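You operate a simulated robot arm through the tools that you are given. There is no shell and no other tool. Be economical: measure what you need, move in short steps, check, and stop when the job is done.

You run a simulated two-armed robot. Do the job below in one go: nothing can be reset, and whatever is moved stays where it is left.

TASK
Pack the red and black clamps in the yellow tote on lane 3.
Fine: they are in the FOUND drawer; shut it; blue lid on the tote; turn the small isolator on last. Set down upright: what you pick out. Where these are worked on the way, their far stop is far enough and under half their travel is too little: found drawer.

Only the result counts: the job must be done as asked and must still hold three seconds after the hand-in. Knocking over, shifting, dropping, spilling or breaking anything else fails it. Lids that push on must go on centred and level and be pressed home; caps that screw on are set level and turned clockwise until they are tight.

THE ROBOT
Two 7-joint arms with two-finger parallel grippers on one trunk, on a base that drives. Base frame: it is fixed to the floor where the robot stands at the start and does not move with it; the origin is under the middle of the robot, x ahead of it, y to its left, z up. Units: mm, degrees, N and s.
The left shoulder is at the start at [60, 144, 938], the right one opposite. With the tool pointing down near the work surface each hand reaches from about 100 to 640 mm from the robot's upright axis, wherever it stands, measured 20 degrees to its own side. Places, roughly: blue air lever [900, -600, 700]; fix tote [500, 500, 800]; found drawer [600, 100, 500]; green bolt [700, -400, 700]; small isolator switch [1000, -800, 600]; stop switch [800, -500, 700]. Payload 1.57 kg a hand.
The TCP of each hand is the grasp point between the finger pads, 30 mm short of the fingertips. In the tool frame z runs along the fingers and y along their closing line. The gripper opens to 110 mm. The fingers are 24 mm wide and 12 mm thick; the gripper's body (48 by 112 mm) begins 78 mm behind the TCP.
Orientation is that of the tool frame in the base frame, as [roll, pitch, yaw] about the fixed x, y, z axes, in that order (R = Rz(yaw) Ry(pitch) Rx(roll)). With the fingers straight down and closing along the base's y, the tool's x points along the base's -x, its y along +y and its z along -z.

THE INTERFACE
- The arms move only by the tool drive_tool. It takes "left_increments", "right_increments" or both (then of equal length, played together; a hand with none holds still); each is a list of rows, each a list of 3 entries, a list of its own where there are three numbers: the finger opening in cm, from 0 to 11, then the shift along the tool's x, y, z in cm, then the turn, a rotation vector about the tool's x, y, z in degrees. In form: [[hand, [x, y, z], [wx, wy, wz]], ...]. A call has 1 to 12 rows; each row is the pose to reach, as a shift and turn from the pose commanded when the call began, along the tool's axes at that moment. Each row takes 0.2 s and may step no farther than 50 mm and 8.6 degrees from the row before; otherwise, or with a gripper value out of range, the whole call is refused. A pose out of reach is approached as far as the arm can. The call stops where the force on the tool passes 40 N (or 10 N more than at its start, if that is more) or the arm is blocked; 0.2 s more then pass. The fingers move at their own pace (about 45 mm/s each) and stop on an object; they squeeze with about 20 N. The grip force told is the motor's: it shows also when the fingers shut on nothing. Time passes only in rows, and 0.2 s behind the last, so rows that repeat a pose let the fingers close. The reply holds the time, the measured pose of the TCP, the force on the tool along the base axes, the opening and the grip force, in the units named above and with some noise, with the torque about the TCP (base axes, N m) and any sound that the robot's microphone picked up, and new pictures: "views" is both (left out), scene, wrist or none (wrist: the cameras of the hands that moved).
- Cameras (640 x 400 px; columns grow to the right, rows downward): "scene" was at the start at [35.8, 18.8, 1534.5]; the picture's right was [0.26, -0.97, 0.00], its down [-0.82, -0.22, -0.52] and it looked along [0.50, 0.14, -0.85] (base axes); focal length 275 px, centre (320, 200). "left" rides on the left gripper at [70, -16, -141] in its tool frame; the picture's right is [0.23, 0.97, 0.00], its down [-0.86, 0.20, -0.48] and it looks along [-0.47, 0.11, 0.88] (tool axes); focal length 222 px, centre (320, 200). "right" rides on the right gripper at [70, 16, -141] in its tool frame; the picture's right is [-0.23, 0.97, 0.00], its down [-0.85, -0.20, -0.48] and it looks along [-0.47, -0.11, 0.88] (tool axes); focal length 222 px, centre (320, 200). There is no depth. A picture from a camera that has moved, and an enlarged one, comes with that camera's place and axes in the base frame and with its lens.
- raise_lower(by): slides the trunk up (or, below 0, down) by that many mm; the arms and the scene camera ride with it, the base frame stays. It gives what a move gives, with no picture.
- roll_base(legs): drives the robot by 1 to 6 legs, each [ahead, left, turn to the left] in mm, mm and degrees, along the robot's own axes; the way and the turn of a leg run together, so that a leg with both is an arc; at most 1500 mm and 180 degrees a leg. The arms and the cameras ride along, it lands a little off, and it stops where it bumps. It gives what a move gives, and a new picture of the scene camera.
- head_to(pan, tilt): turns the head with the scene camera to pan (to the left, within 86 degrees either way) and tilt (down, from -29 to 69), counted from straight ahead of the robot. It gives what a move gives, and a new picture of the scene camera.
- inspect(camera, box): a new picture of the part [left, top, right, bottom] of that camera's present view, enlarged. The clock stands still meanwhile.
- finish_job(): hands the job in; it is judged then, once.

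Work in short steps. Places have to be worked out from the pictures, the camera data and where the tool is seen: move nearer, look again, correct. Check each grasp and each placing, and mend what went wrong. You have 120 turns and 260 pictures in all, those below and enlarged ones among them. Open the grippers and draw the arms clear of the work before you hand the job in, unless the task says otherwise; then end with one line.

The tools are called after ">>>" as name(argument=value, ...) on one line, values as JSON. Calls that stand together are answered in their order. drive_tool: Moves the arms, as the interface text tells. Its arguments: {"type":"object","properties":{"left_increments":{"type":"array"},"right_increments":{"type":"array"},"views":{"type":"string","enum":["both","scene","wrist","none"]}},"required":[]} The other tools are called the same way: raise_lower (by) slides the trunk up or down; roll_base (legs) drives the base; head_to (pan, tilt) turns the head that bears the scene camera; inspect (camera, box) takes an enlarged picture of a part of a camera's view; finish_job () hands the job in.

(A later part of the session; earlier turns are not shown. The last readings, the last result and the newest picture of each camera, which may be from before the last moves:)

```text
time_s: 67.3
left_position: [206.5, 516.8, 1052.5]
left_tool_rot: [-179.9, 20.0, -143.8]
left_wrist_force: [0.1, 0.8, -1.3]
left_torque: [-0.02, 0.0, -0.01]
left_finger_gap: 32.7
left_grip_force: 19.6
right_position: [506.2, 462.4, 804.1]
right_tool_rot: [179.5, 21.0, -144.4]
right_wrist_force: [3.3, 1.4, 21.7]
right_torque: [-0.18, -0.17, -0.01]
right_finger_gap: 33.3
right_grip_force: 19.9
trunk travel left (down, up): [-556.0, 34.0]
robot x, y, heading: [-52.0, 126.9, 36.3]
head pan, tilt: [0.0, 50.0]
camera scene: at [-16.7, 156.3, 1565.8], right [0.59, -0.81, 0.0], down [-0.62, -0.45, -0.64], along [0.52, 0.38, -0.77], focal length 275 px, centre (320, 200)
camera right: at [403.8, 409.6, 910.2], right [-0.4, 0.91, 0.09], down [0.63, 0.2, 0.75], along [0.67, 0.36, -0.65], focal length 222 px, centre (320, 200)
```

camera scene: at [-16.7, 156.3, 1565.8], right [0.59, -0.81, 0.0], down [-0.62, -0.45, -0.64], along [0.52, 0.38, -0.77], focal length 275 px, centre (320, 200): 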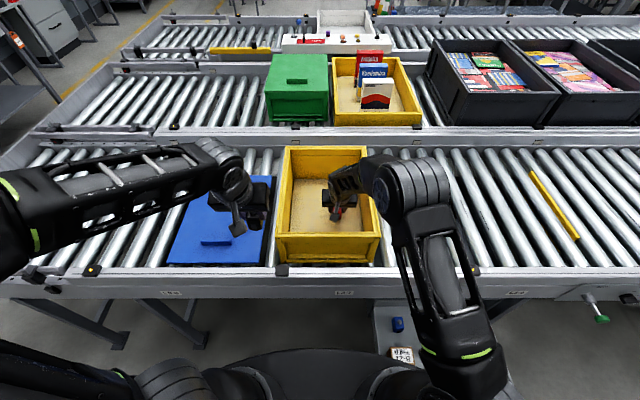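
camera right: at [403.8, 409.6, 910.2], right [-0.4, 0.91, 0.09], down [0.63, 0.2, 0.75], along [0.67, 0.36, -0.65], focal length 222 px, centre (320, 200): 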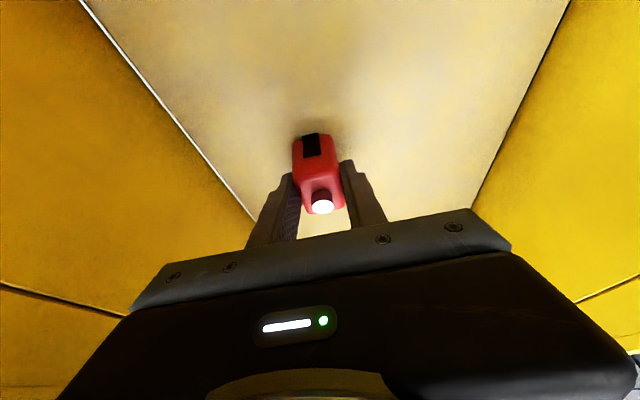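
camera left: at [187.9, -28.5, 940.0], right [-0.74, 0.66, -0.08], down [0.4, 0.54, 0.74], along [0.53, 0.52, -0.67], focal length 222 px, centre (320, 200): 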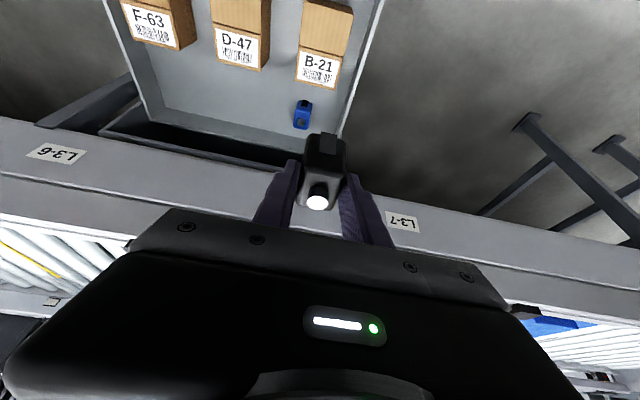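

21 N upward: the clamp has touched the tote floor (floor z≈763). I open the hand and look.

>>> drive_tool(right_increments=[[3.6, [-2.0, 0, 6.1], [0, 0, 0]], [5, [-2.0, 0, 6.1], [0, 0, 0]], [6.5, [-2.0, 0, 6.1], [0, 0, 0]], [6.5, [-2.0, 0, 6.1], [0, 0, 0]], [6.5, [-3.05, 0, 3.3], [0, 0, 0]], [6.5, [-4.1, 0, 0.5], [0, 0, 0]], [6.5, [-5.2, 0, -2.5], [0, 0, 0]], [6.5, [-6.3, 0, -5.4], [0, 0, 0]]], views="both")

```text
refused: row 1 steps farther than a row can; nothing moved
```

Offsets start anew in each call; I correct that.

>>> drive_tool(right_increments=[[3.6, [0, 0, 0], [0, 0, 0]], [5, [0, 0, 0], [0, 0, 0]], [6.5, [0, 0, 0], [0, 0, 0]], [6.5, [0, 0, 0], [0, 0, 0]], [6.5, [-1.05, 0, -2.8], [0, 0, 0]], [6.5, [-2.1, 0, -5.6], [0, 0, 0]], [6.5, [-3.5, 0, -9.3], [0, 0, 0]]], views="both")

>>> inspect(camera="right", box=[200, 60, 440, 210])

```text
time_s: 68.9
left_position: [207.2, 516.8, 1052.0]
left_tool_rot: [-180.0, 20.0, -143.9]
left_wrist_force: [-0.3, -0.2, -1.1]
left_torque: [0.01, 0.01, -0.03]
left_finger_gap: 33.1
left_grip_force: 20.4
right_position: [507.1, 461.0, 899.3]
right_tool_rot: [179.6, 20.5, -144.2]
right_wrist_force: [0.3, 0.1, 0.1]
right_torque: [0.0, 0.0, -0.01]
right_finger_gap: 65.0
right_grip_force: 0.1
trunk travel left (down, up): [-556.0, 34.0]
robot x, y, heading: [-52.5, 128.3, 36.0]
head pan, tilt: [0.0, 50.0]
camera scene: at [-15.8, 156.7, 1565.4], right [0.59, -0.81, 0.0], down [-0.62, -0.45, -0.64], along [0.52, 0.38, -0.77], focal length 275 px, centre (320, 200)
camera right: at [404.5, 407.6, 1006.8], right [-0.4, 0.91, 0.09], down [0.63, 0.21, 0.75], along [0.66, 0.35, -0.66], focal length 222 px, centre (320, 200)
```

scene: 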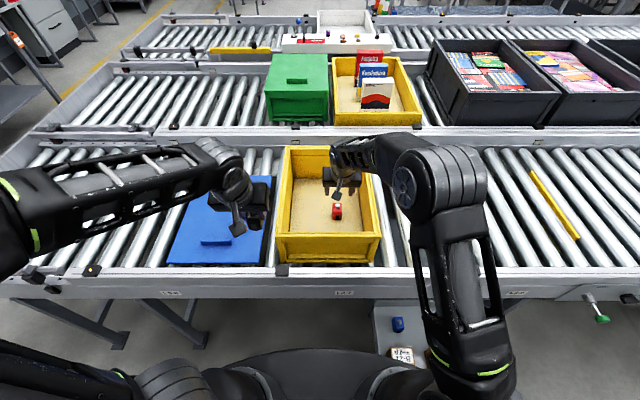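
right: 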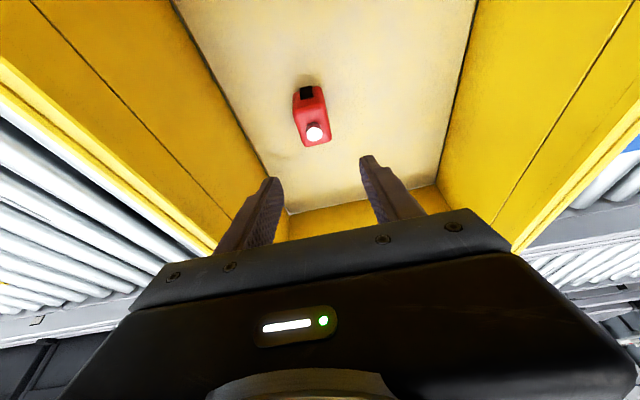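

```text
2.67 times, centred on (320, 135) of right
camera zoom: at [404.5, 407.6, 1006.8], right [-0.4, 0.91, 0.09], down [0.63, 0.21, 0.75], along [0.66, 0.35, -0.66], focal length 592 px, centre (320, 373)
```

zoom: 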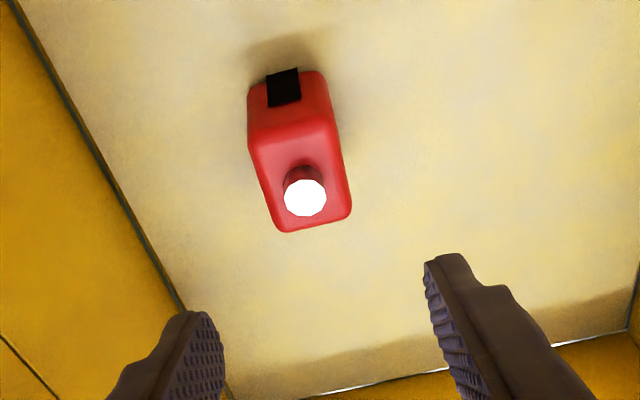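

Red stands upright in the tote. The right hand withdraws up and out while the left brings the black clamp over the left side.

>>> drive_tool(right_increments=[[6.5, [-1.75, 0, -4.7], [0, 0, 0]], [6.5, [-3.5, 0, -9.4], [0, 0, 0]], [6.5, [0.2, -2.5, -10.8], [0, 0, 0]], [6.5, [3.8, -5, -12.2], [0, 0, 0]], [6.5, [7.4, -7.5, -13.6], [0, 0, 0]], [6.5, [11, -10, -15], [0, 0, 0]], [6.5, [14.6, -12.5, -16.4], [0, 0, 0]], [6.5, [14.6, -15, -16.4], [0, 0, 0]]], left_increments=[[1, [0, 0, 0], [0, 0, 0]], [1, [0, 0, 0], [0, 0, 0]], [1, [-3.6, -1, 2.4], [0, 0, 0]], [1, [-7.2, -3, 4.8], [0, 0, 0]], [1, [-10.8, -5.5, 7.3], [0, 0, 0]], [1, [-14.4, -8, 9.7], [0, 0, 0]], [1, [-17, -10.6, 11.5], [0, 0, 0]], [1, [-18.05, -13.1, 12.1], [0, 0, 0]]], views="both")

```text
refused: row 1 steps farther than a row can; nothing moved
```

The first step was 0.15 mm over the limit; I trim it.

>>> drive_tool(right_increments=[[6.5, [-1.7, 0, -4.6], [0, 0, 0]], [6.5, [-3.4, 0, -9.2], [0, 0, 0]], [6.5, [0.2, -2.5, -10.8], [0, 0, 0]], [6.5, [3.8, -5, -12.2], [0, 0, 0]], [6.5, [7.4, -7.5, -13.6], [0, 0, 0]], [6.5, [11, -10, -15], [0, 0, 0]], [6.5, [14.6, -12.5, -16.4], [0, 0, 0]], [6.5, [14.6, -15, -16.4], [0, 0, 0]]], left_increments=[[1, [0, 0, 0], [0, 0, 0]], [1, [0, 0, 0], [0, 0, 0]], [1, [-3.6, -1, 2.4], [0, 0, 0]], [1, [-7.2, -3, 4.8], [0, 0, 0]], [1, [-10.8, -5.5, 7.3], [0, 0, 0]], [1, [-14.4, -8, 9.7], [0, 0, 0]], [1, [-17, -10.6, 11.5], [0, 0, 0]], [1, [-18.05, -13.1, 12.1], [0, 0, 0]]], views="scene")

>>> inspect(camera="left", box=[0, 0, 640, 400])

```text
refused: row 5 steps farther than a row can; nothing moved
```

```text
1.00 times, centred on (320, 200) of left (not enlarged: the box is as wide or as high as the picture)
camera zoom: at [125.5, 436.9, 1159.9], right [-0.75, 0.66, -0.08], down [0.4, 0.54, 0.74], along [0.53, 0.52, -0.67], focal length 222 px, centre (320, 200)
```

zoom: 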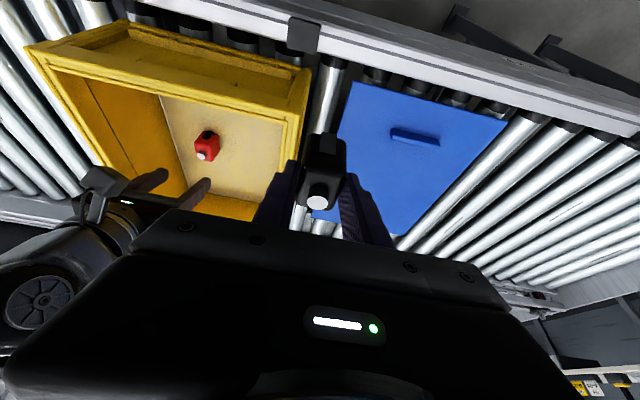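

I use smaller steps.

>>> drive_tool(right_increments=[[6.5, [-1.7, 0, -4.6], [0, 0, 0]], [6.5, [-3.4, 0, -9.2], [0, 0, 0]], [6.5, [0.2, -2, -10.8], [0, 0, 0]], [6.5, [3.8, -4, -12.2], [0, 0, 0]], [6.5, [7.4, -6.5, -13.6], [0, 0, 0]], [6.5, [11, -9, -15], [0, 0, 0]], [6.5, [14.6, -11.5, -16.4], [0, 0, 0]], [6.5, [14.6, -14, -16.4], [0, 0, 0]], [6.5, [14.6, -16, -16.4], [0, 0, 0]]], left_increments=[[1, [0, 0, 0], [0, 0, 0]], [1, [0, 0, 0], [0, 0, 0]], [1, [-3, -1, 2], [0, 0, 0]], [1, [-6, -2.5, 4], [0, 0, 0]], [1, [-9, -4.5, 6], [0, 0, 0]], [1, [-12, -6.5, 8], [0, 0, 0]], [1, [-15, -8.7, 10], [0, 0, 0]], [1, [-17, -11, 11.5], [0, 0, 0]], [1, [-18.05, -13.1, 12.1], [0, 0, 0]]], views="scene")

>>> inspect(camera="left", box=[0, 0, 640, 400])

```text
time_s: 70.9
left_position: [455.6, 534.8, 998.3]
left_tool_rot: [-180.0, 20.0, -143.7]
left_wrist_force: [0.1, -0.6, -1.2]
left_torque: [0.02, 0.04, 0.04]
left_finger_gap: 33.2
left_grip_force: 20.1
right_position: [443.5, 214.7, 1000.6]
right_tool_rot: [179.6, 20.5, -144.3]
right_wrist_force: [-1.2, 0.0, 0.3]
right_torque: [0.02, 0.03, 0.01]
right_finger_gap: 65.2
right_grip_force: 0.0
trunk travel left (down, up): [-556.0, 34.0]
robot x, y, heading: [-54.2, 129.7, 36.3]
head pan, tilt: [0.0, 50.0]
camera scene: at [-14.8, 156.3, 1565.4], right [0.59, -0.81, 0.0], down [-0.62, -0.45, -0.64], along [0.52, 0.38, -0.77], focal length 275 px, centre (320, 200)
```

scene: 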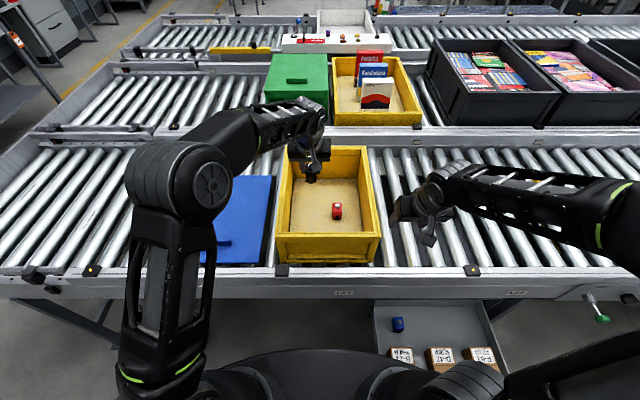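

```text
1.00 times, centred on (320, 200) of left (not enlarged: the box is as wide or as high as the picture)
camera zoom: at [373.8, 455.1, 1106.6], right [-0.75, 0.66, -0.08], down [0.4, 0.54, 0.74], along [0.53, 0.52, -0.67], focal length 222 px, centre (320, 200)
```

zoom: 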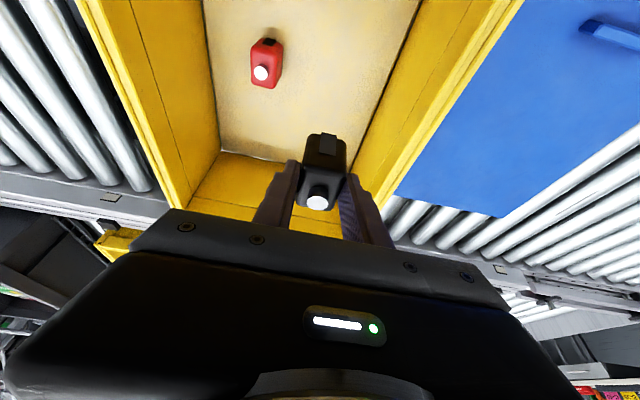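

Well placed, 90 mm beside the red one. I lower to just above the floor.

>>> drive_tool(left_increments=[[1, [1.45, 0, 3.95], [0, 0, 0]], [1, [2.9, 0, 7.9], [0, 0, 0]], [1, [4.35, 0, 11.85], [0, 0, 0]], [1, [5.75, 0, 15.8], [0, 0, 0]], [1, [6, 0, 16.5], [0, 0, 0]], [1, [6.25, 0, 17.2], [0, 0, 0]], [1, [6.45, 0, 17.7], [0, 0, 0]], [1, [6.55, 0, 18.0], [0, 0, 0]]], views="wrist")

```text
time_s: 72.7
left_position: [455.7, 536.5, 809.2]
left_tool_rot: [-179.9, 20.1, -143.8]
left_wrist_force: [-0.7, 0.0, 2.3]
left_torque: [0.0, 0.08, -0.04]
left_finger_gap: 33.2
left_grip_force: 20.6
right_position: [443.2, 215.8, 1000.6]
right_tool_rot: [179.6, 20.5, -144.3]
right_wrist_force: [0.0, -0.3, 0.3]
right_torque: [-0.03, -0.02, -0.02]
right_finger_gap: 65.1
right_grip_force: 0.0
trunk travel left (down, up): [-556.0, 34.0]
robot x, y, heading: [-53.2, 129.1, 36.1]
head pan, tilt: [0.0, 50.0]
camera left: at [374.1, 456.4, 917.4], right [-0.75, 0.66, -0.08], down [0.4, 0.54, 0.74], along [0.53, 0.52, -0.66], focal length 222 px, centre (320, 200)
```

left: 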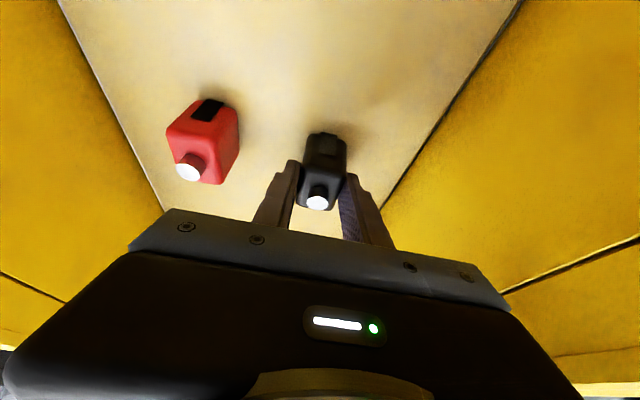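

Light contact (3 N more) at z≈809: black has just touched. I press 2 mm more, open to 60 mm and lift straight up.

>>> drive_tool(left_increments=[[1, [0.07, 0, 0.19], [0, 0, 0]], [3.6, [0.07, 0, 0.19], [0, 0, 0]], [5, [0.07, 0, 0.19], [0, 0, 0]], [6, [0.07, 0, 0.19], [0, 0, 0]], [6, [0.07, 0, 0.19], [0, 0, 0]], [6, [-1.0, 0, -2.8], [0, 0, 0]], [6, [-2.1, 0, -5.8], [0, 0, 0]], [6, [-3.5, 0, -9.6], [0, 0, 0]], [6, [-5, 0, -13.7], [0, 0, 0]], [6, [-6.4, 0, -17.6], [0, 0, 0]]], views="wrist")

>>> inspect(camera="scene", box=[160, 130, 400, 280])

```text
time_s: 74.9
left_position: [455.4, 535.3, 997.5]
left_tool_rot: [180.0, 19.9, -143.8]
left_wrist_force: [-0.4, 0.2, 0.6]
left_torque: [-0.04, 0.03, 0.02]
left_finger_gap: 59.9
left_grip_force: 0.1
right_position: [443.5, 216.2, 999.4]
right_tool_rot: [179.6, 20.5, -144.3]
right_wrist_force: [-0.1, 0.1, 0.2]
right_torque: [-0.01, 0.02, -0.03]
right_finger_gap: 65.2
right_grip_force: 0.0
trunk travel left (down, up): [-556.0, 34.0]
robot x, y, heading: [-53.4, 126.3, 36.3]
head pan, tilt: [0.0, 50.0]
camera left: at [374.4, 455.7, 1105.3], right [-0.75, 0.66, -0.08], down [0.4, 0.54, 0.74], along [0.53, 0.52, -0.67], focal length 222 px, centre (320, 200)
```

left: 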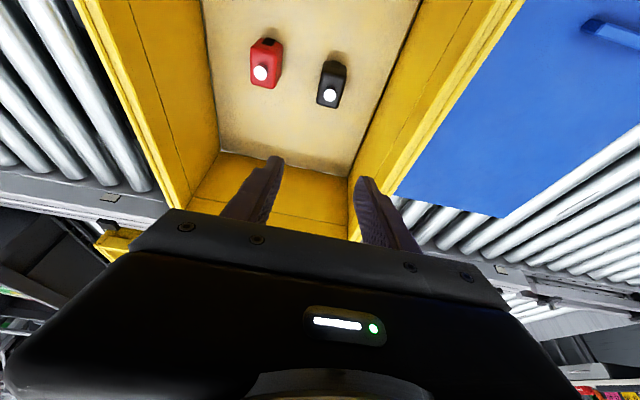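

```text
2.67 times, centred on (280, 205) of scene
camera zoom: at [-15.7, 156.9, 1565.4], right [0.59, -0.81, 0.0], down [-0.62, -0.45, -0.64], along [0.52, 0.38, -0.77], focal length 734 px, centre (427, 187)
```

zoom: 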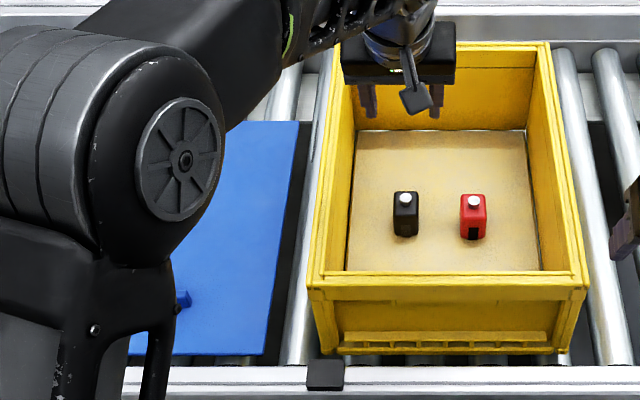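

Both clamps stand upright in the tote. Next the lid; I move the left hand back over it to see it closely.

>>> drive_tool(left_increments=[[6, [2.4, 3.3, -0.9], [0, 0, 0]], [6, [4.9, 6.7, -1.8], [0, 0, 0]], [6, [7.4, 10, -2.7], [0, 0, 0]], [6, [9.8, 13.4, -3.6], [0, 0, 0]], [6, [12.3, 16.8, -4.5], [0, 0, 0]], [6, [14.7, 20, -5.4], [0, 0, 0]], [6, [17.2, 23.5, -6.3], [0, 0, 0]], [6, [17.2, 23.5, -6.3], [0, 0, 0]]], views="both")

>>> inspect(camera="left", box=[0, 0, 640, 400])

>>> head_to(pan=25, tilt=52)

```text
time_s: 76.7
left_position: [171.3, 615.5, 994.4]
left_tool_rot: [180.0, 20.0, -143.8]
left_wrist_force: [0.7, -0.6, 0.1]
left_torque: [-0.03, -0.01, 0.01]
left_finger_gap: 59.5
left_grip_force: 0.0
right_position: [442.8, 214.6, 1001.4]
right_tool_rot: [179.6, 20.5, -144.2]
right_wrist_force: [-0.3, -0.4, 0.1]
right_torque: [0.01, -0.02, 0.0]
right_finger_gap: 64.9
right_grip_force: 0.0
trunk travel left (down, up): [-556.0, 34.0]
robot x, y, heading: [-54.1, 129.0, 36.2]
head pan, tilt: [0.0, 50.0]
camera scene: at [-14.5, 157.1, 1565.4], right [0.59, -0.81, 0.0], down [-0.62, -0.45, -0.64], along [0.52, 0.38, -0.77], focal length 275 px, centre (320, 200)
camera left: at [89.2, 535.6, 1102.9], right [-0.75, 0.66, -0.08], down [0.4, 0.54, 0.74], along [0.53, 0.52, -0.67], focal length 222 px, centre (320, 200)
```

scene: 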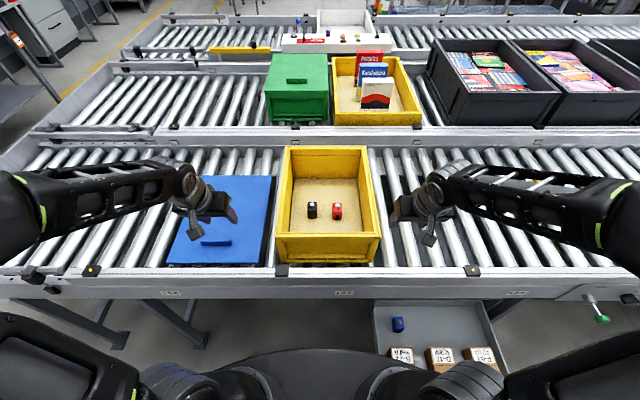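
left: 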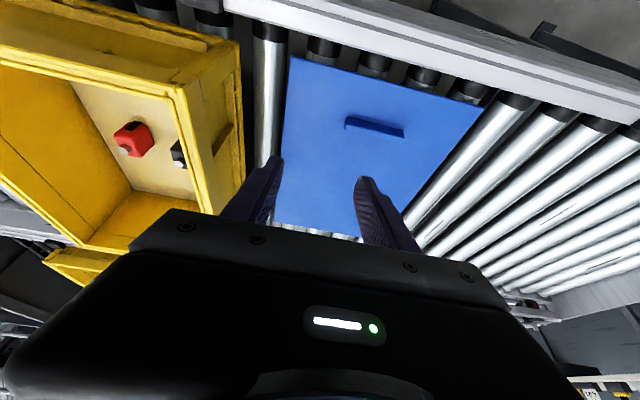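

```text
1.00 times, centred on (320, 200) of left (not enlarged: the box is as wide or as high as the picture)
camera zoom: at [89.2, 535.6, 1102.9], right [-0.75, 0.66, -0.08], down [0.4, 0.54, 0.74], along [0.53, 0.52, -0.67], focal length 222 px, centre (320, 200)
```

zoom: 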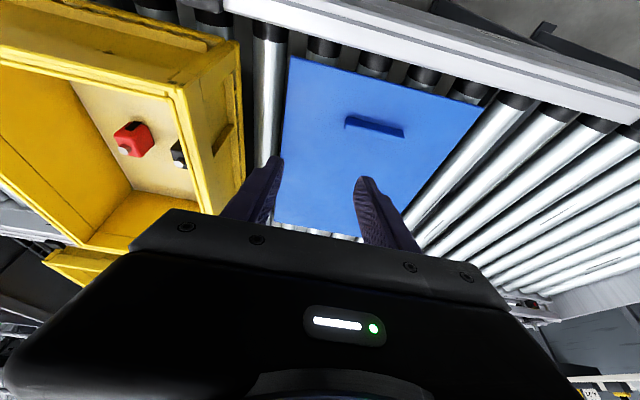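

```text
time_s: 77.5
left_position: [169.7, 615.4, 994.8]
left_tool_rot: [-180.0, 20.1, -143.7]
left_wrist_force: [0.0, 0.0, -0.4]
left_torque: [0.04, -0.01, 0.03]
left_finger_gap: 60.0
left_grip_force: 0.0
right_position: [442.3, 216.5, 999.4]
right_tool_rot: [179.5, 20.5, -144.4]
right_wrist_force: [-0.6, -0.1, -0.3]
right_torque: [0.03, -0.01, 0.01]
right_finger_gap: 65.1
right_grip_force: 0.0
trunk travel left (down, up): [-556.0, 34.0]
robot x, y, heading: [-54.0, 130.5, 36.3]
head pan, tilt: [25.0, 52.0]
camera scene: at [-41.2, 177.4, 1562.8], right [0.88, -0.48, 0.0], down [-0.38, -0.69, -0.62], along [0.3, 0.54, -0.79], focal length 275 px, centre (320, 200)
```

scene: 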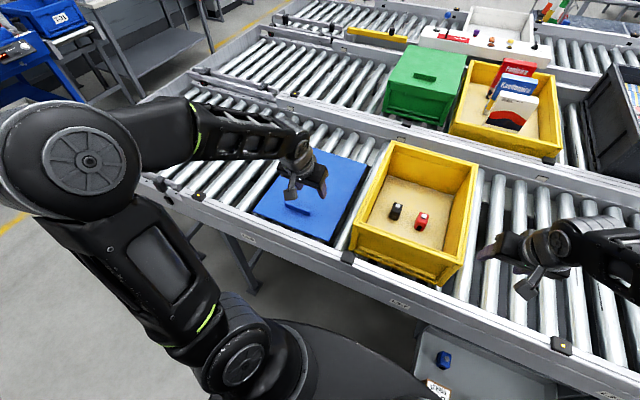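

The lid lies at N≈485–870, D≈-620–-340 with its handle near the front edge (N≈545), so one-handed lifting would tip it. I'll lift it with both hands squeezing its long sides at mid-length. First I drive left so that the lid is centred before me, and a little forward.

>>> roll_base(legs=[[0, 344, 0], [70, 0, 0]])

>>> head_to(pan=0, tilt=52)

>>> inspect(camera="scene", box=[200, 100, 440, 250])

```text
time_s: 80.4
left_position: [29.3, 930.0, 994.2]
left_tool_rot: [-180.0, 20.0, -144.0]
left_wrist_force: [-0.5, 0.0, 0.0]
left_torque: [-0.01, 0.04, -0.02]
left_finger_gap: 60.3
left_grip_force: 0.1
right_position: [301.4, 528.8, 1000.3]
right_tool_rot: [179.6, 20.4, -144.4]
right_wrist_force: [0.1, 0.0, -0.3]
right_torque: [0.01, 0.01, -0.02]
right_finger_gap: 65.1
right_grip_force: 0.1
trunk travel left (down, up): [-556.0, 34.0]
robot x, y, heading: [-196.8, 444.0, 36.3]
head pan, tilt: [25.0, 52.0]
camera scene: at [-182.5, 492.7, 1562.7], right [0.88, -0.48, 0.0], down [-0.38, -0.69, -0.61], along [0.3, 0.54, -0.79], focal length 275 px, centre (320, 200)
```

scene: 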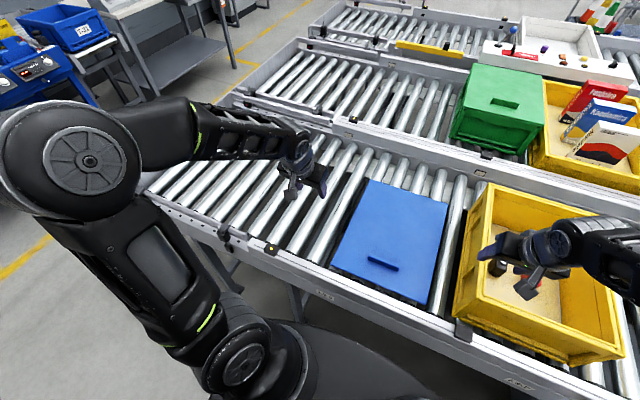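

```text
time_s: 81.3
left_position: [29.4, 928.3, 994.9]
left_tool_rot: [180.0, 20.0, -143.8]
left_wrist_force: [-0.4, 0.4, 0.4]
left_torque: [0.01, -0.01, -0.01]
left_finger_gap: 60.1
left_grip_force: 0.1
right_position: [298.7, 529.2, 1000.6]
right_tool_rot: [179.6, 20.5, -144.4]
right_wrist_force: [0.1, 0.0, 0.3]
right_torque: [0.06, 0.03, -0.03]
right_finger_gap: 64.9
right_grip_force: 0.1
trunk travel left (down, up): [-556.0, 34.0]
robot x, y, heading: [-195.5, 442.4, 36.2]
head pan, tilt: [0.0, 52.0]
camera scene: at [-159.7, 470.2, 1562.8], right [0.59, -0.81, 0.0], down [-0.64, -0.47, -0.62], along [0.5, 0.36, -0.79], focal length 275 px, centre (320, 200)
```

scene: 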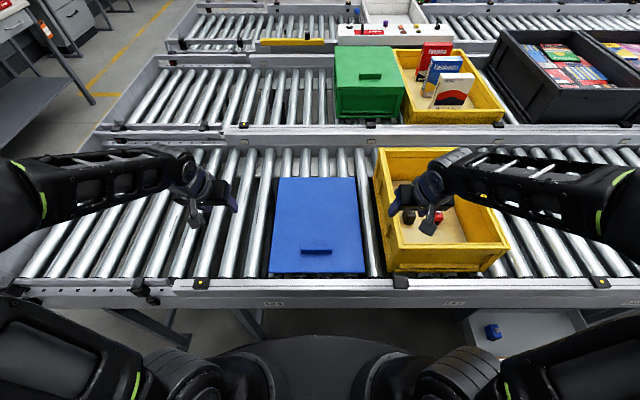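

```text
2.67 times, centred on (320, 175) of scene
camera zoom: at [-159.7, 470.2, 1562.8], right [0.59, -0.81, 0.0], down [-0.64, -0.47, -0.62], along [0.5, 0.36, -0.79], focal length 734 px, centre (320, 267)
```

zoom: 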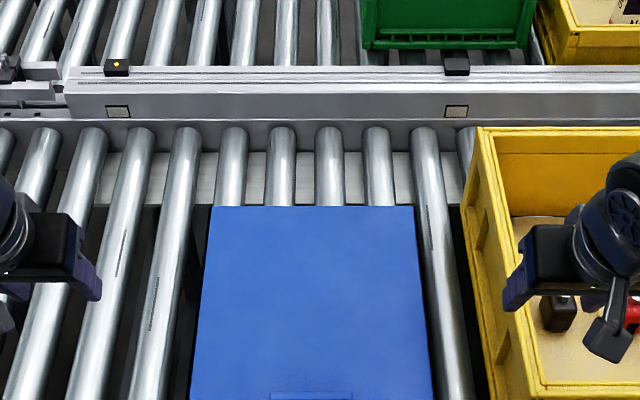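

Base is at N≈102, D≈-473, lid centred ahead at N≈684, D≈-484. I first bring both hands back to vertical with closed travel space.

>>> drive_tool(right_increments=[[6.5, [0, 0, 0], [0, 7, 0]], [6.5, [0, 0, 0], [0, 14, 0]], [8, [0, 0, 0], [0, 20.5, 0]]], left_increments=[[6, [0, 0, 0], [0, 7, 0]], [6, [0, 0, 0], [0, 14, 0]], [8, [0, 0, 0], [0, 20, 0]]], views="none")

>>> drive_tool(right_increments=[[10, [0, 0, 0], [0, 0, 8.18]], [10, [0, 0, 0], [0, 0, 16.36]], [10, [0, 0, 0], [0, 0, 24.54]], [10, [0, 0, 0], [0, 0, 32.7]], [10, [0, 0, 0], [0, 0, 40.9]], [10, [0, 0, 0], [0, 0, 49.1]], [10, [0, 0, 0], [0, 0, 57.3]], [10, [0, 0, 0], [0, 0, 65.4]], [10, [0, 0, 0], [0, 0, 73.6]], [10, [0, 0, 0], [0, 0, 81.8]], [10, [0, 0, 0], [0, 0, 90]], [10, [0, 0, 0], [0, 0, 90]]], left_increments=[[10, [0, 0, 0], [0, 0, -8.18]], [10, [0, 0, 0], [0, 0, -16.36]], [10, [0, 0, 0], [0, 0, -24.54]], [10, [0, 0, 0], [0, 0, -32.7]], [10, [0, 0, 0], [0, 0, -40.9]], [10, [0, 0, 0], [0, 0, -49.1]], [10, [0, 0, 0], [0, 0, -57.3]], [10, [0, 0, 0], [0, 0, -65.4]], [10, [0, 0, 0], [0, 0, -73.6]], [10, [0, 0, 0], [0, 0, -81.8]], [10, [0, 0, 0], [0, 0, -90]], [10, [0, 0, 0], [0, 0, -90]]], views="both")

```text
time_s: 82.1
left_position: [29.0, 929.5, 994.3]
left_tool_rot: [-179.9, -0.2, -143.9]
left_wrist_force: [-0.4, 0.0, -0.6]
left_torque: [-0.04, -0.01, -0.02]
left_finger_gap: 79.8
left_grip_force: 0.1
right_position: [300.0, 528.8, 999.6]
right_tool_rot: [179.6, -0.2, -144.4]
right_wrist_force: [-0.1, -0.3, 0.1]
right_torque: [-0.04, 0.03, -0.02]
right_finger_gap: 79.9
right_grip_force: 0.0
trunk travel left (down, up): [-556.0, 34.0]
robot x, y, heading: [-198.5, 443.7, 36.2]
head pan, tilt: [0.0, 52.0]
```

```text
time_s: 84.7
left_position: [29.4, 928.8, 995.8]
left_tool_rot: [-180.0, 0.0, -53.8]
left_wrist_force: [0.5, -0.7, 0.5]
left_torque: [0.0, 0.02, -0.01]
left_finger_gap: 99.7
left_grip_force: 0.1
right_position: [300.0, 528.5, 1000.2]
right_tool_rot: [179.9, -0.3, 125.5]
right_wrist_force: [0.6, 0.8, -0.5]
right_torque: [0.03, 0.0, 0.01]
right_finger_gap: 100.3
right_grip_force: 0.0
trunk travel left (down, up): [-556.0, 34.0]
robot x, y, heading: [-194.0, 443.4, 36.3]
head pan, tilt: [0.0, 52.0]
camera scene: at [-159.7, 470.1, 1562.8], right [0.59, -0.81, 0.0], down [-0.64, -0.46, -0.62], along [0.5, 0.36, -0.79], focal length 275 px, centre (320, 200)
camera right: at [272.8, 595.5, 1141.1], right [0.92, 0.38, 0.0], down [0.34, -0.81, 0.47], along [0.18, -0.44, -0.88], focal length 222 px, centre (320, 200)
camera left: at [83.5, 883.2, 1135.5], right [-0.65, -0.76, 0.0], down [-0.67, 0.57, 0.48], along [-0.36, 0.31, -0.88], focal length 222 px, centre (320, 200)
```

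scene: 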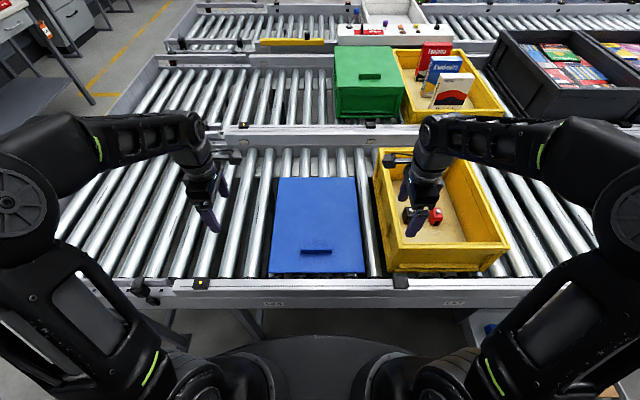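
right: 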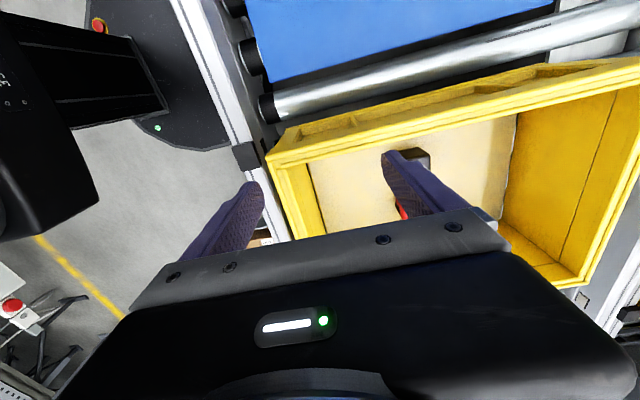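
left: 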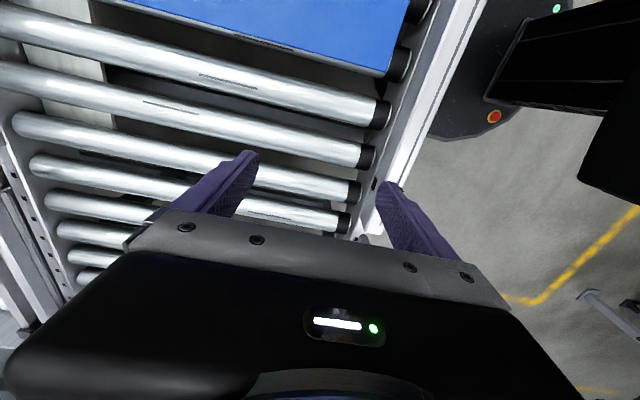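

Both hands turned well: each one's fingers now straddle along the lid's length. I move them beside the lid's long sides at mid-length, stopping with tips at about z 800 to look.

>>> drive_tool(right_increments=[[10, [2, 4.3, 0], [0, 0, 0]], [10, [4, 8.6, 0], [0, 0, 0]], [10, [5.9, 13, 0], [0, 0, 0]], [10, [5.9, 13, 4], [0, 0, 0]], [10, [5.9, 13, 8], [0, 0, 0]], [10, [5.9, 13, 12], [0, 0, 0]], [10, [5.9, 13, 15], [0, 0, 0]], [10, [5.9, 13, 17], [0, 0, 0]], [10, [5.9, 13, 17], [0, 0, 0]]], left_increments=[[10, [2.5, -3.8, 0], [0, 0, 0]], [10, [5, -7.6, 0], [0, 0, 0]], [10, [7.4, -11.4, 0], [0, 0, 0]], [10, [7.4, -11.4, 4], [0, 0, 0]], [10, [7.4, -11.4, 8], [0, 0, 0]], [10, [7.4, -11.4, 12], [0, 0, 0]], [10, [7.4, -11.4, 15], [0, 0, 0]], [10, [7.4, -11.4, 16.6], [0, 0, 0]], [10, [7.4, -11.4, 16.6], [0, 0, 0]]], views="both")

```text
time_s: 86.7
left_position: [162.9, 936.3, 828.5]
left_tool_rot: [-180.0, 0.1, -53.9]
left_wrist_force: [-0.1, 0.5, -0.2]
left_torque: [0.04, -0.02, 0.0]
left_finger_gap: 99.8
left_grip_force: 0.0
right_position: [370.2, 651.5, 829.0]
right_tool_rot: [179.9, -0.4, 125.7]
right_wrist_force: [0.3, 0.2, -0.2]
right_torque: [-0.03, -0.02, -0.03]
right_finger_gap: 100.0
right_grip_force: 0.0
trunk travel left (down, up): [-556.0, 34.0]
robot x, y, heading: [-195.7, 437.7, 36.2]
head pan, tilt: [0.0, 52.0]
camera scene: at [-159.7, 470.0, 1562.8], right [0.59, -0.81, 0.0], down [-0.64, -0.46, -0.62], along [0.5, 0.36, -0.79], focal length 275 px, centre (320, 200)
camera right: at [343.0, 719.2, 969.9], right [0.92, 0.38, 0.0], down [0.34, -0.81, 0.47], along [0.18, -0.44, -0.88], focal length 222 px, centre (320, 200)
camera left: at [218.4, 889.5, 969.1], right [-0.65, -0.76, 0.0], down [-0.67, 0.57, 0.48], along [-0.36, 0.31, -0.88], focal length 222 px, centre (320, 200)
```

scene: 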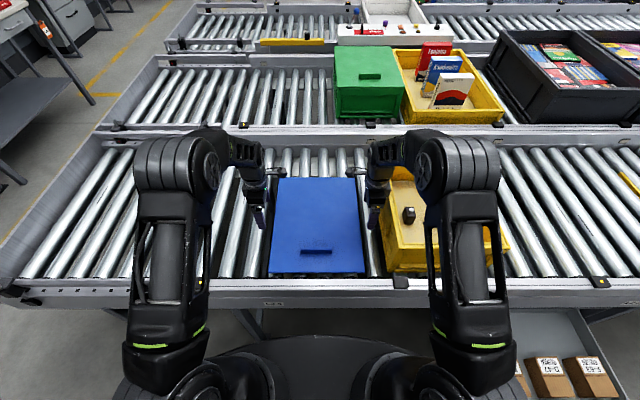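
right: 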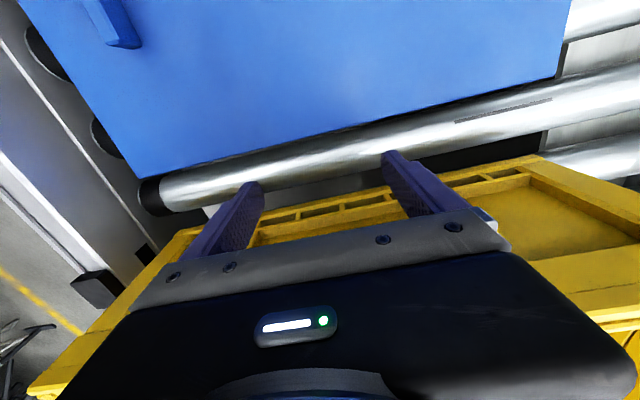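
left: 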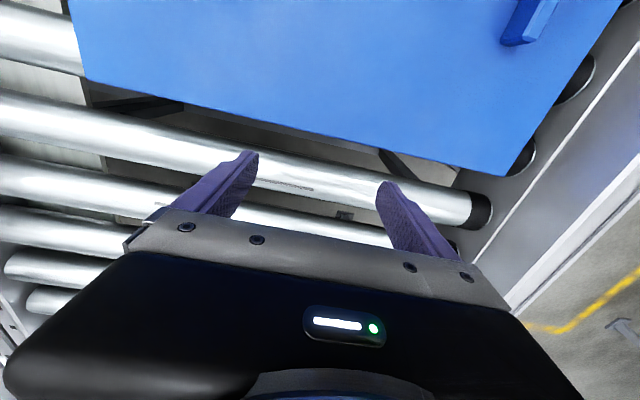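

Lid edges: D≈-339 and -631. Hands are 17 mm and 18 mm off them. I lower both so that the tips are near z 770.

>>> drive_tool(right_increments=[[10, [0, 0.5, 1.5], [0, 0, 0]], [10, [0, 0.5, 2.9], [0, 0, 0]], [10, [0, 0.5, 2.9], [0, 0, 0]]], left_increments=[[10, [0, -0.5, 1.5], [0, 0, 0]], [10, [0, -0.5, 2.9], [0, 0, 0]], [10, [0, -0.5, 2.9], [0, 0, 0]]], views="none")

>>> inspect(camera="right", box=[140, 60, 540, 260])

>>> inspect(camera="left", box=[100, 60, 500, 260])

>>> inspect(camera="scene", box=[230, 150, 410, 285])

```text
time_s: 87.0
left_position: [166.4, 937.2, 818.7]
left_tool_rot: [179.9, 0.0, -53.9]
left_wrist_force: [0.2, 0.5, -0.8]
left_torque: [-0.01, 0.01, -0.01]
left_finger_gap: 100.2
left_grip_force: 0.0
right_position: [377.0, 659.3, 828.9]
right_tool_rot: [179.1, -0.4, 125.8]
right_wrist_force: [-1.6, -0.3, 21.1]
right_torque: [-0.97, -0.42, -0.13]
right_finger_gap: 100.0
right_grip_force: 0.0
trunk travel left (down, up): [-556.0, 34.0]
robot x, y, heading: [-195.4, 440.6, 35.9]
head pan, tilt: [0.0, 52.0]
stopped in row 1 (right hand): the force on the tool passed its limit at 51 N (the readings are from after the stop); the commanded pose is now the measured one
```

```text
1.60 times, centred on (340, 160) of right
camera zoom: at [348.5, 723.4, 969.8], right [0.92, 0.38, 0.01], down [0.33, -0.82, 0.47], along [0.19, -0.43, -0.88], focal length 355 px, centre (288, 264)
```

zoom: 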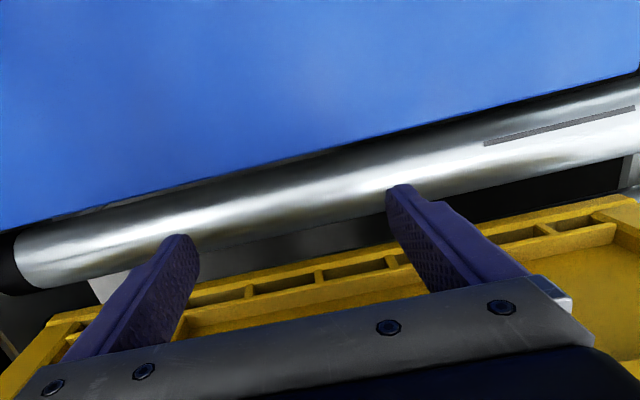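

```text
1.60 times, centred on (300, 160) of left
camera zoom: at [220.5, 891.3, 959.6], right [-0.65, -0.76, 0.0], down [-0.67, 0.57, 0.48], along [-0.36, 0.31, -0.88], focal length 355 px, centre (352, 264)
```

zoom: 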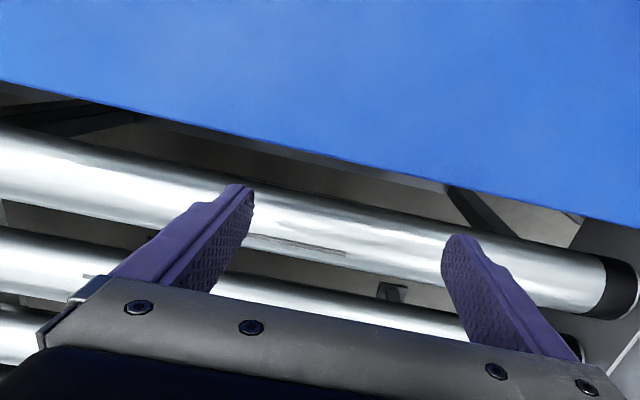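

```text
2.96 times, centred on (320, 218) of scene
camera zoom: at [-160.5, 470.1, 1563.1], right [0.59, -0.81, 0.0], down [-0.64, -0.46, -0.62], along [0.5, 0.36, -0.79], focal length 815 px, centre (320, 148)
```

zoom: 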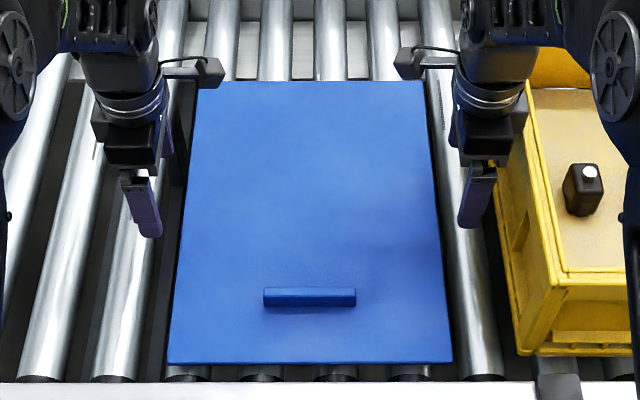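

The right hand's body touched the tote rim (rim outer edge close by). I raise it, move it 13 mm nearer the lid, and try lowering only gently.

>>> drive_tool(right_increments=[[10, [0, 0, -0.8], [0, 0, 0]], [10, [1.3, -0.6, -0.8], [0, 0, 0]], [10, [1.3, -0.6, 0], [0, 0, 0]], [10, [1.3, -0.6, 0.6], [0, 0, 0]], [10, [1.3, -0.6, 1.0], [0, 0, 0]]], views="wrist")

>>> head_to(pan=-18, tilt=52)

>>> inspect(camera="scene", box=[180, 120, 380, 245])

```text
time_s: 88.2
left_position: [166.8, 938.1, 818.2]
left_tool_rot: [-179.9, 0.0, -53.9]
left_wrist_force: [0.5, -0.2, 0.9]
left_torque: [-0.01, -0.03, 0.03]
left_finger_gap: 99.9
left_grip_force: 0.0
right_position: [363.7, 663.5, 815.2]
right_tool_rot: [179.4, -0.5, 125.9]
right_wrist_force: [-0.7, -0.9, -0.3]
right_torque: [0.0, 0.0, 0.0]
right_finger_gap: 100.0
right_grip_force: 0.1
trunk travel left (down, up): [-556.0, 34.0]
robot x, y, heading: [-196.1, 442.6, 36.4]
head pan, tilt: [0.0, 52.0]
camera right: at [336.1, 729.6, 955.8], right [0.92, 0.38, 0.01], down [0.34, -0.82, 0.47], along [0.19, -0.43, -0.88], focal length 222 px, centre (320, 200)
```

right: 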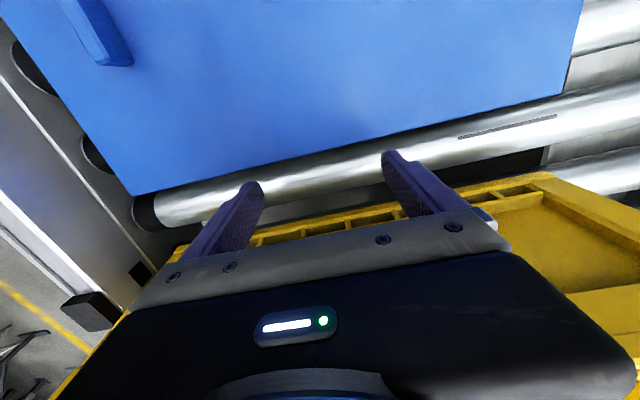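

```text
time_s: 89.1
left_position: [165.6, 937.9, 819.9]
left_tool_rot: [179.9, 0.1, -54.0]
left_wrist_force: [-0.3, 0.2, -0.7]
left_torque: [-0.01, -0.02, 0.03]
left_finger_gap: 99.9
left_grip_force: 0.0
right_position: [364.3, 664.7, 815.7]
right_tool_rot: [179.4, -0.4, 125.8]
right_wrist_force: [-0.4, -0.3, 0.4]
right_torque: [0.02, 0.02, 0.01]
right_finger_gap: 100.2
right_grip_force: 0.0
trunk travel left (down, up): [-556.0, 34.0]
robot x, y, heading: [-197.6, 443.1, 36.2]
head pan, tilt: [-18.0, 52.0]
camera scene: at [-148.9, 449.3, 1562.8], right [0.31, -0.95, 0.0], down [-0.75, -0.25, -0.62], along [0.58, 0.19, -0.79], focal length 275 px, centre (320, 200)
```

scene: 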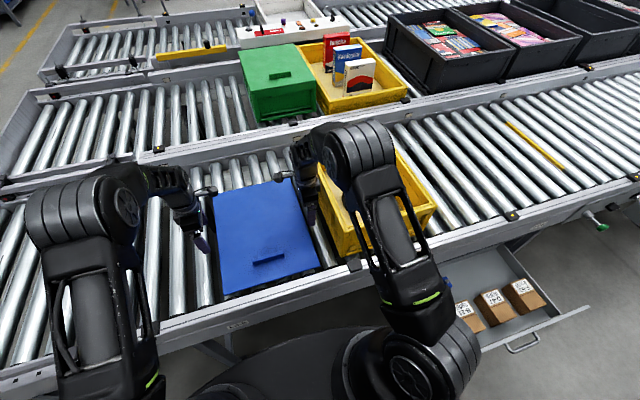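

```text
3.20 times, centred on (280, 182) of scene
camera zoom: at [-148.9, 449.3, 1562.8], right [0.31, -0.95, 0.0], down [-0.75, -0.25, -0.62], along [0.58, 0.19, -0.79], focal length 881 px, centre (448, 256)
```

zoom: 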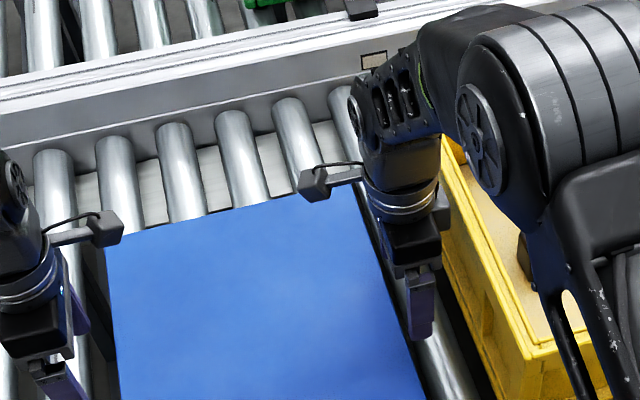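

Free now. I lower both hands slowly to tips at about z 762.

>>> drive_tool(right_increments=[[10, [0, 0, 0.5], [0, 0, 0]], [10, [0, 0, 1], [0, 0, 0]], [10, [0, 0, 1.5], [0, 0, 0]], [10, [0, 0, 2], [0, 0, 0]]], left_increments=[[10, [0, 0, 0.6], [0, 0, 0]], [10, [0, 0, 1.2], [0, 0, 0]], [10, [0, 0, 1.8], [0, 0, 0]], [10, [0, 0, 2.4], [0, 0, 0]]], views="wrist")

```text
time_s: 90.1
left_position: [165.7, 936.6, 795.1]
left_tool_rot: [179.9, 0.0, -53.9]
left_wrist_force: [-1.1, -0.1, 0.1]
left_torque: [0.0, 0.0, -0.01]
left_finger_gap: 100.2
left_grip_force: 0.0
right_position: [365.2, 665.3, 795.1]
right_tool_rot: [179.4, -0.4, 125.8]
right_wrist_force: [0.1, 0.3, -1.0]
right_torque: [0.01, -0.02, 0.01]
right_finger_gap: 99.9
right_grip_force: 0.1
trunk travel left (down, up): [-556.0, 34.0]
robot x, y, heading: [-195.7, 440.7, 35.9]
head pan, tilt: [-18.0, 52.0]
camera right: at [336.1, 729.7, 935.9], right [0.92, 0.38, 0.01], down [0.34, -0.82, 0.47], along [0.19, -0.43, -0.88], focal length 222 px, centre (320, 200)
camera left: at [220.5, 891.0, 935.2], right [-0.65, -0.76, 0.0], down [-0.67, 0.57, 0.48], along [-0.36, 0.31, -0.88], focal length 222 px, centre (320, 200)
```

right: 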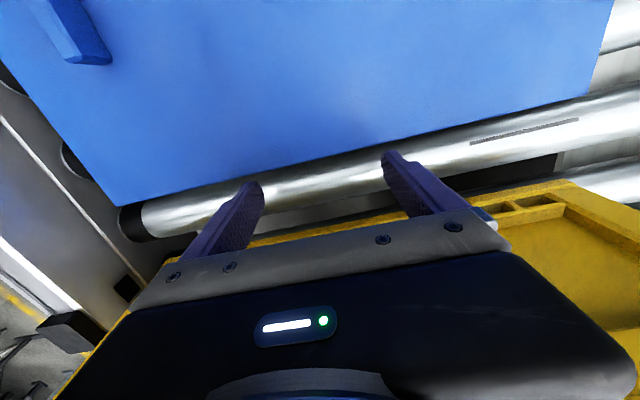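
left: 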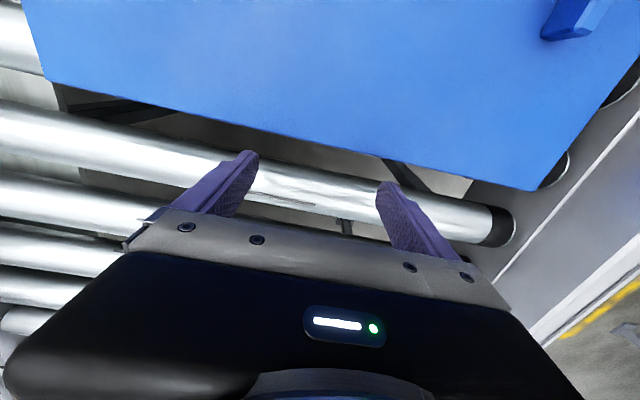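

The tips aren't yet at roller level. I lower both in 3 mm steps to find the rollers.

>>> drive_tool(right_increments=[[10, [0, 0, 0.3], [0, 0, 0]], [10, [0, 0, 0.6], [0, 0, 0]], [10, [0, 0, 0.9], [0, 0, 0]], [10, [0, 0, 1.2], [0, 0, 0]]], left_increments=[[10, [0, 0, 0.3], [0, 0, 0]], [10, [0, 0, 0.6], [0, 0, 0]], [10, [0, 0, 0.9], [0, 0, 0]], [10, [0, 0, 1.2], [0, 0, 0]]], views="none")

```text
time_s: 91.1
left_position: [164.3, 935.2, 784.8]
left_tool_rot: [-179.9, -0.1, -54.0]
left_wrist_force: [-0.1, 0.0, -0.4]
left_torque: [0.01, -0.03, 0.0]
left_finger_gap: 100.2
left_grip_force: 0.0
right_position: [364.8, 663.8, 787.4]
right_tool_rot: [179.2, -0.3, 125.6]
right_wrist_force: [1.3, -4.7, 29.0]
right_torque: [-0.72, 1.36, 0.45]
right_finger_gap: 100.6
right_grip_force: 0.4
trunk travel left (down, up): [-556.0, 34.0]
robot x, y, heading: [-194.5, 440.2, 36.2]
head pan, tilt: [-18.0, 52.0]
```

Right fingertips touched at z≈757 (roller top). I raise both 3 mm and zoom in on the lid's edges to see its thickness.

>>> drive_tool(right_increments=[[10, [0, 0, -0.5], [0, 0, 0]], [10, [0, 0, -0.5], [0, 0, 0]]], left_increments=[[10, [0, 0, -0.3], [0, 0, 0]], [10, [0, 0, -0.3], [0, 0, 0]]], views="none")

>>> inspect(camera="scene", box=[200, 230, 330, 310])

>>> inspect(camera="left", box=[200, 60, 600, 260])

>>> inspect(camera="right", box=[20, 60, 420, 260])

```text
time_s: 91.7
left_position: [165.9, 937.9, 785.9]
left_tool_rot: [-180.0, 0.0, -54.0]
left_wrist_force: [-0.4, -0.6, -0.8]
left_torque: [0.01, -0.02, 0.02]
left_finger_gap: 99.9
left_grip_force: 0.0
right_position: [363.7, 664.2, 787.6]
right_tool_rot: [179.4, -0.4, 125.8]
right_wrist_force: [1.2, 0.2, 10.4]
right_torque: [-0.2, 0.49, -0.19]
right_finger_gap: 98.6
right_grip_force: 0.0
trunk travel left (down, up): [-556.0, 34.0]
robot x, y, heading: [-197.1, 441.7, 36.1]
head pan, tilt: [-18.0, 52.0]
```

```text
4.92 times, centred on (265, 270) of scene
camera zoom: at [-149.7, 449.0, 1562.6], right [0.31, -0.95, 0.0], down [-0.75, -0.24, -0.62], along [0.59, 0.19, -0.79], focal length 1355 px, centre (591, -145)
```

zoom: 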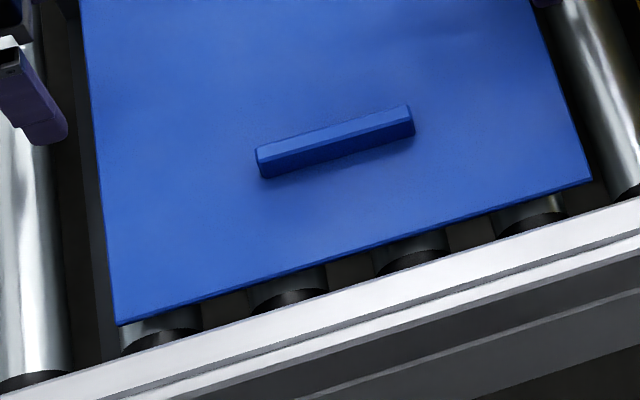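

```text
1.60 times, centred on (400, 160) of left
camera zoom: at [220.3, 891.8, 926.6], right [-0.65, -0.76, 0.0], down [-0.67, 0.57, 0.48], along [-0.36, 0.31, -0.88], focal length 355 px, centre (192, 264)
```

zoom: 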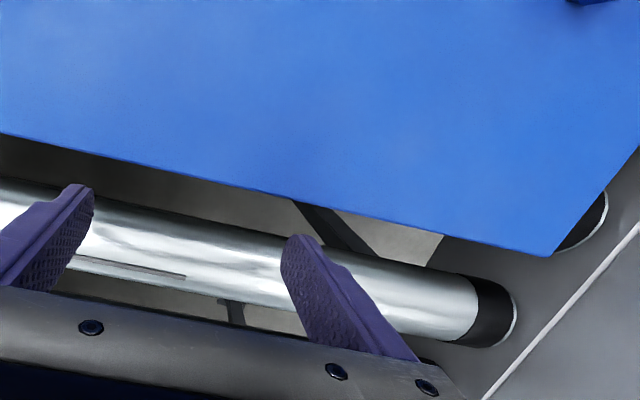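

```text
1.60 times, centred on (220, 160) of right
camera zoom: at [335.0, 729.9, 928.7], right [0.92, 0.38, 0.01], down [0.34, -0.82, 0.47], along [0.19, -0.43, -0.88], focal length 355 px, centre (480, 264)
```

zoom: 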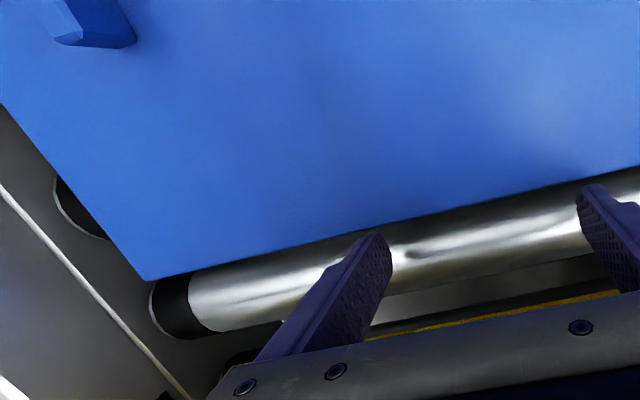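

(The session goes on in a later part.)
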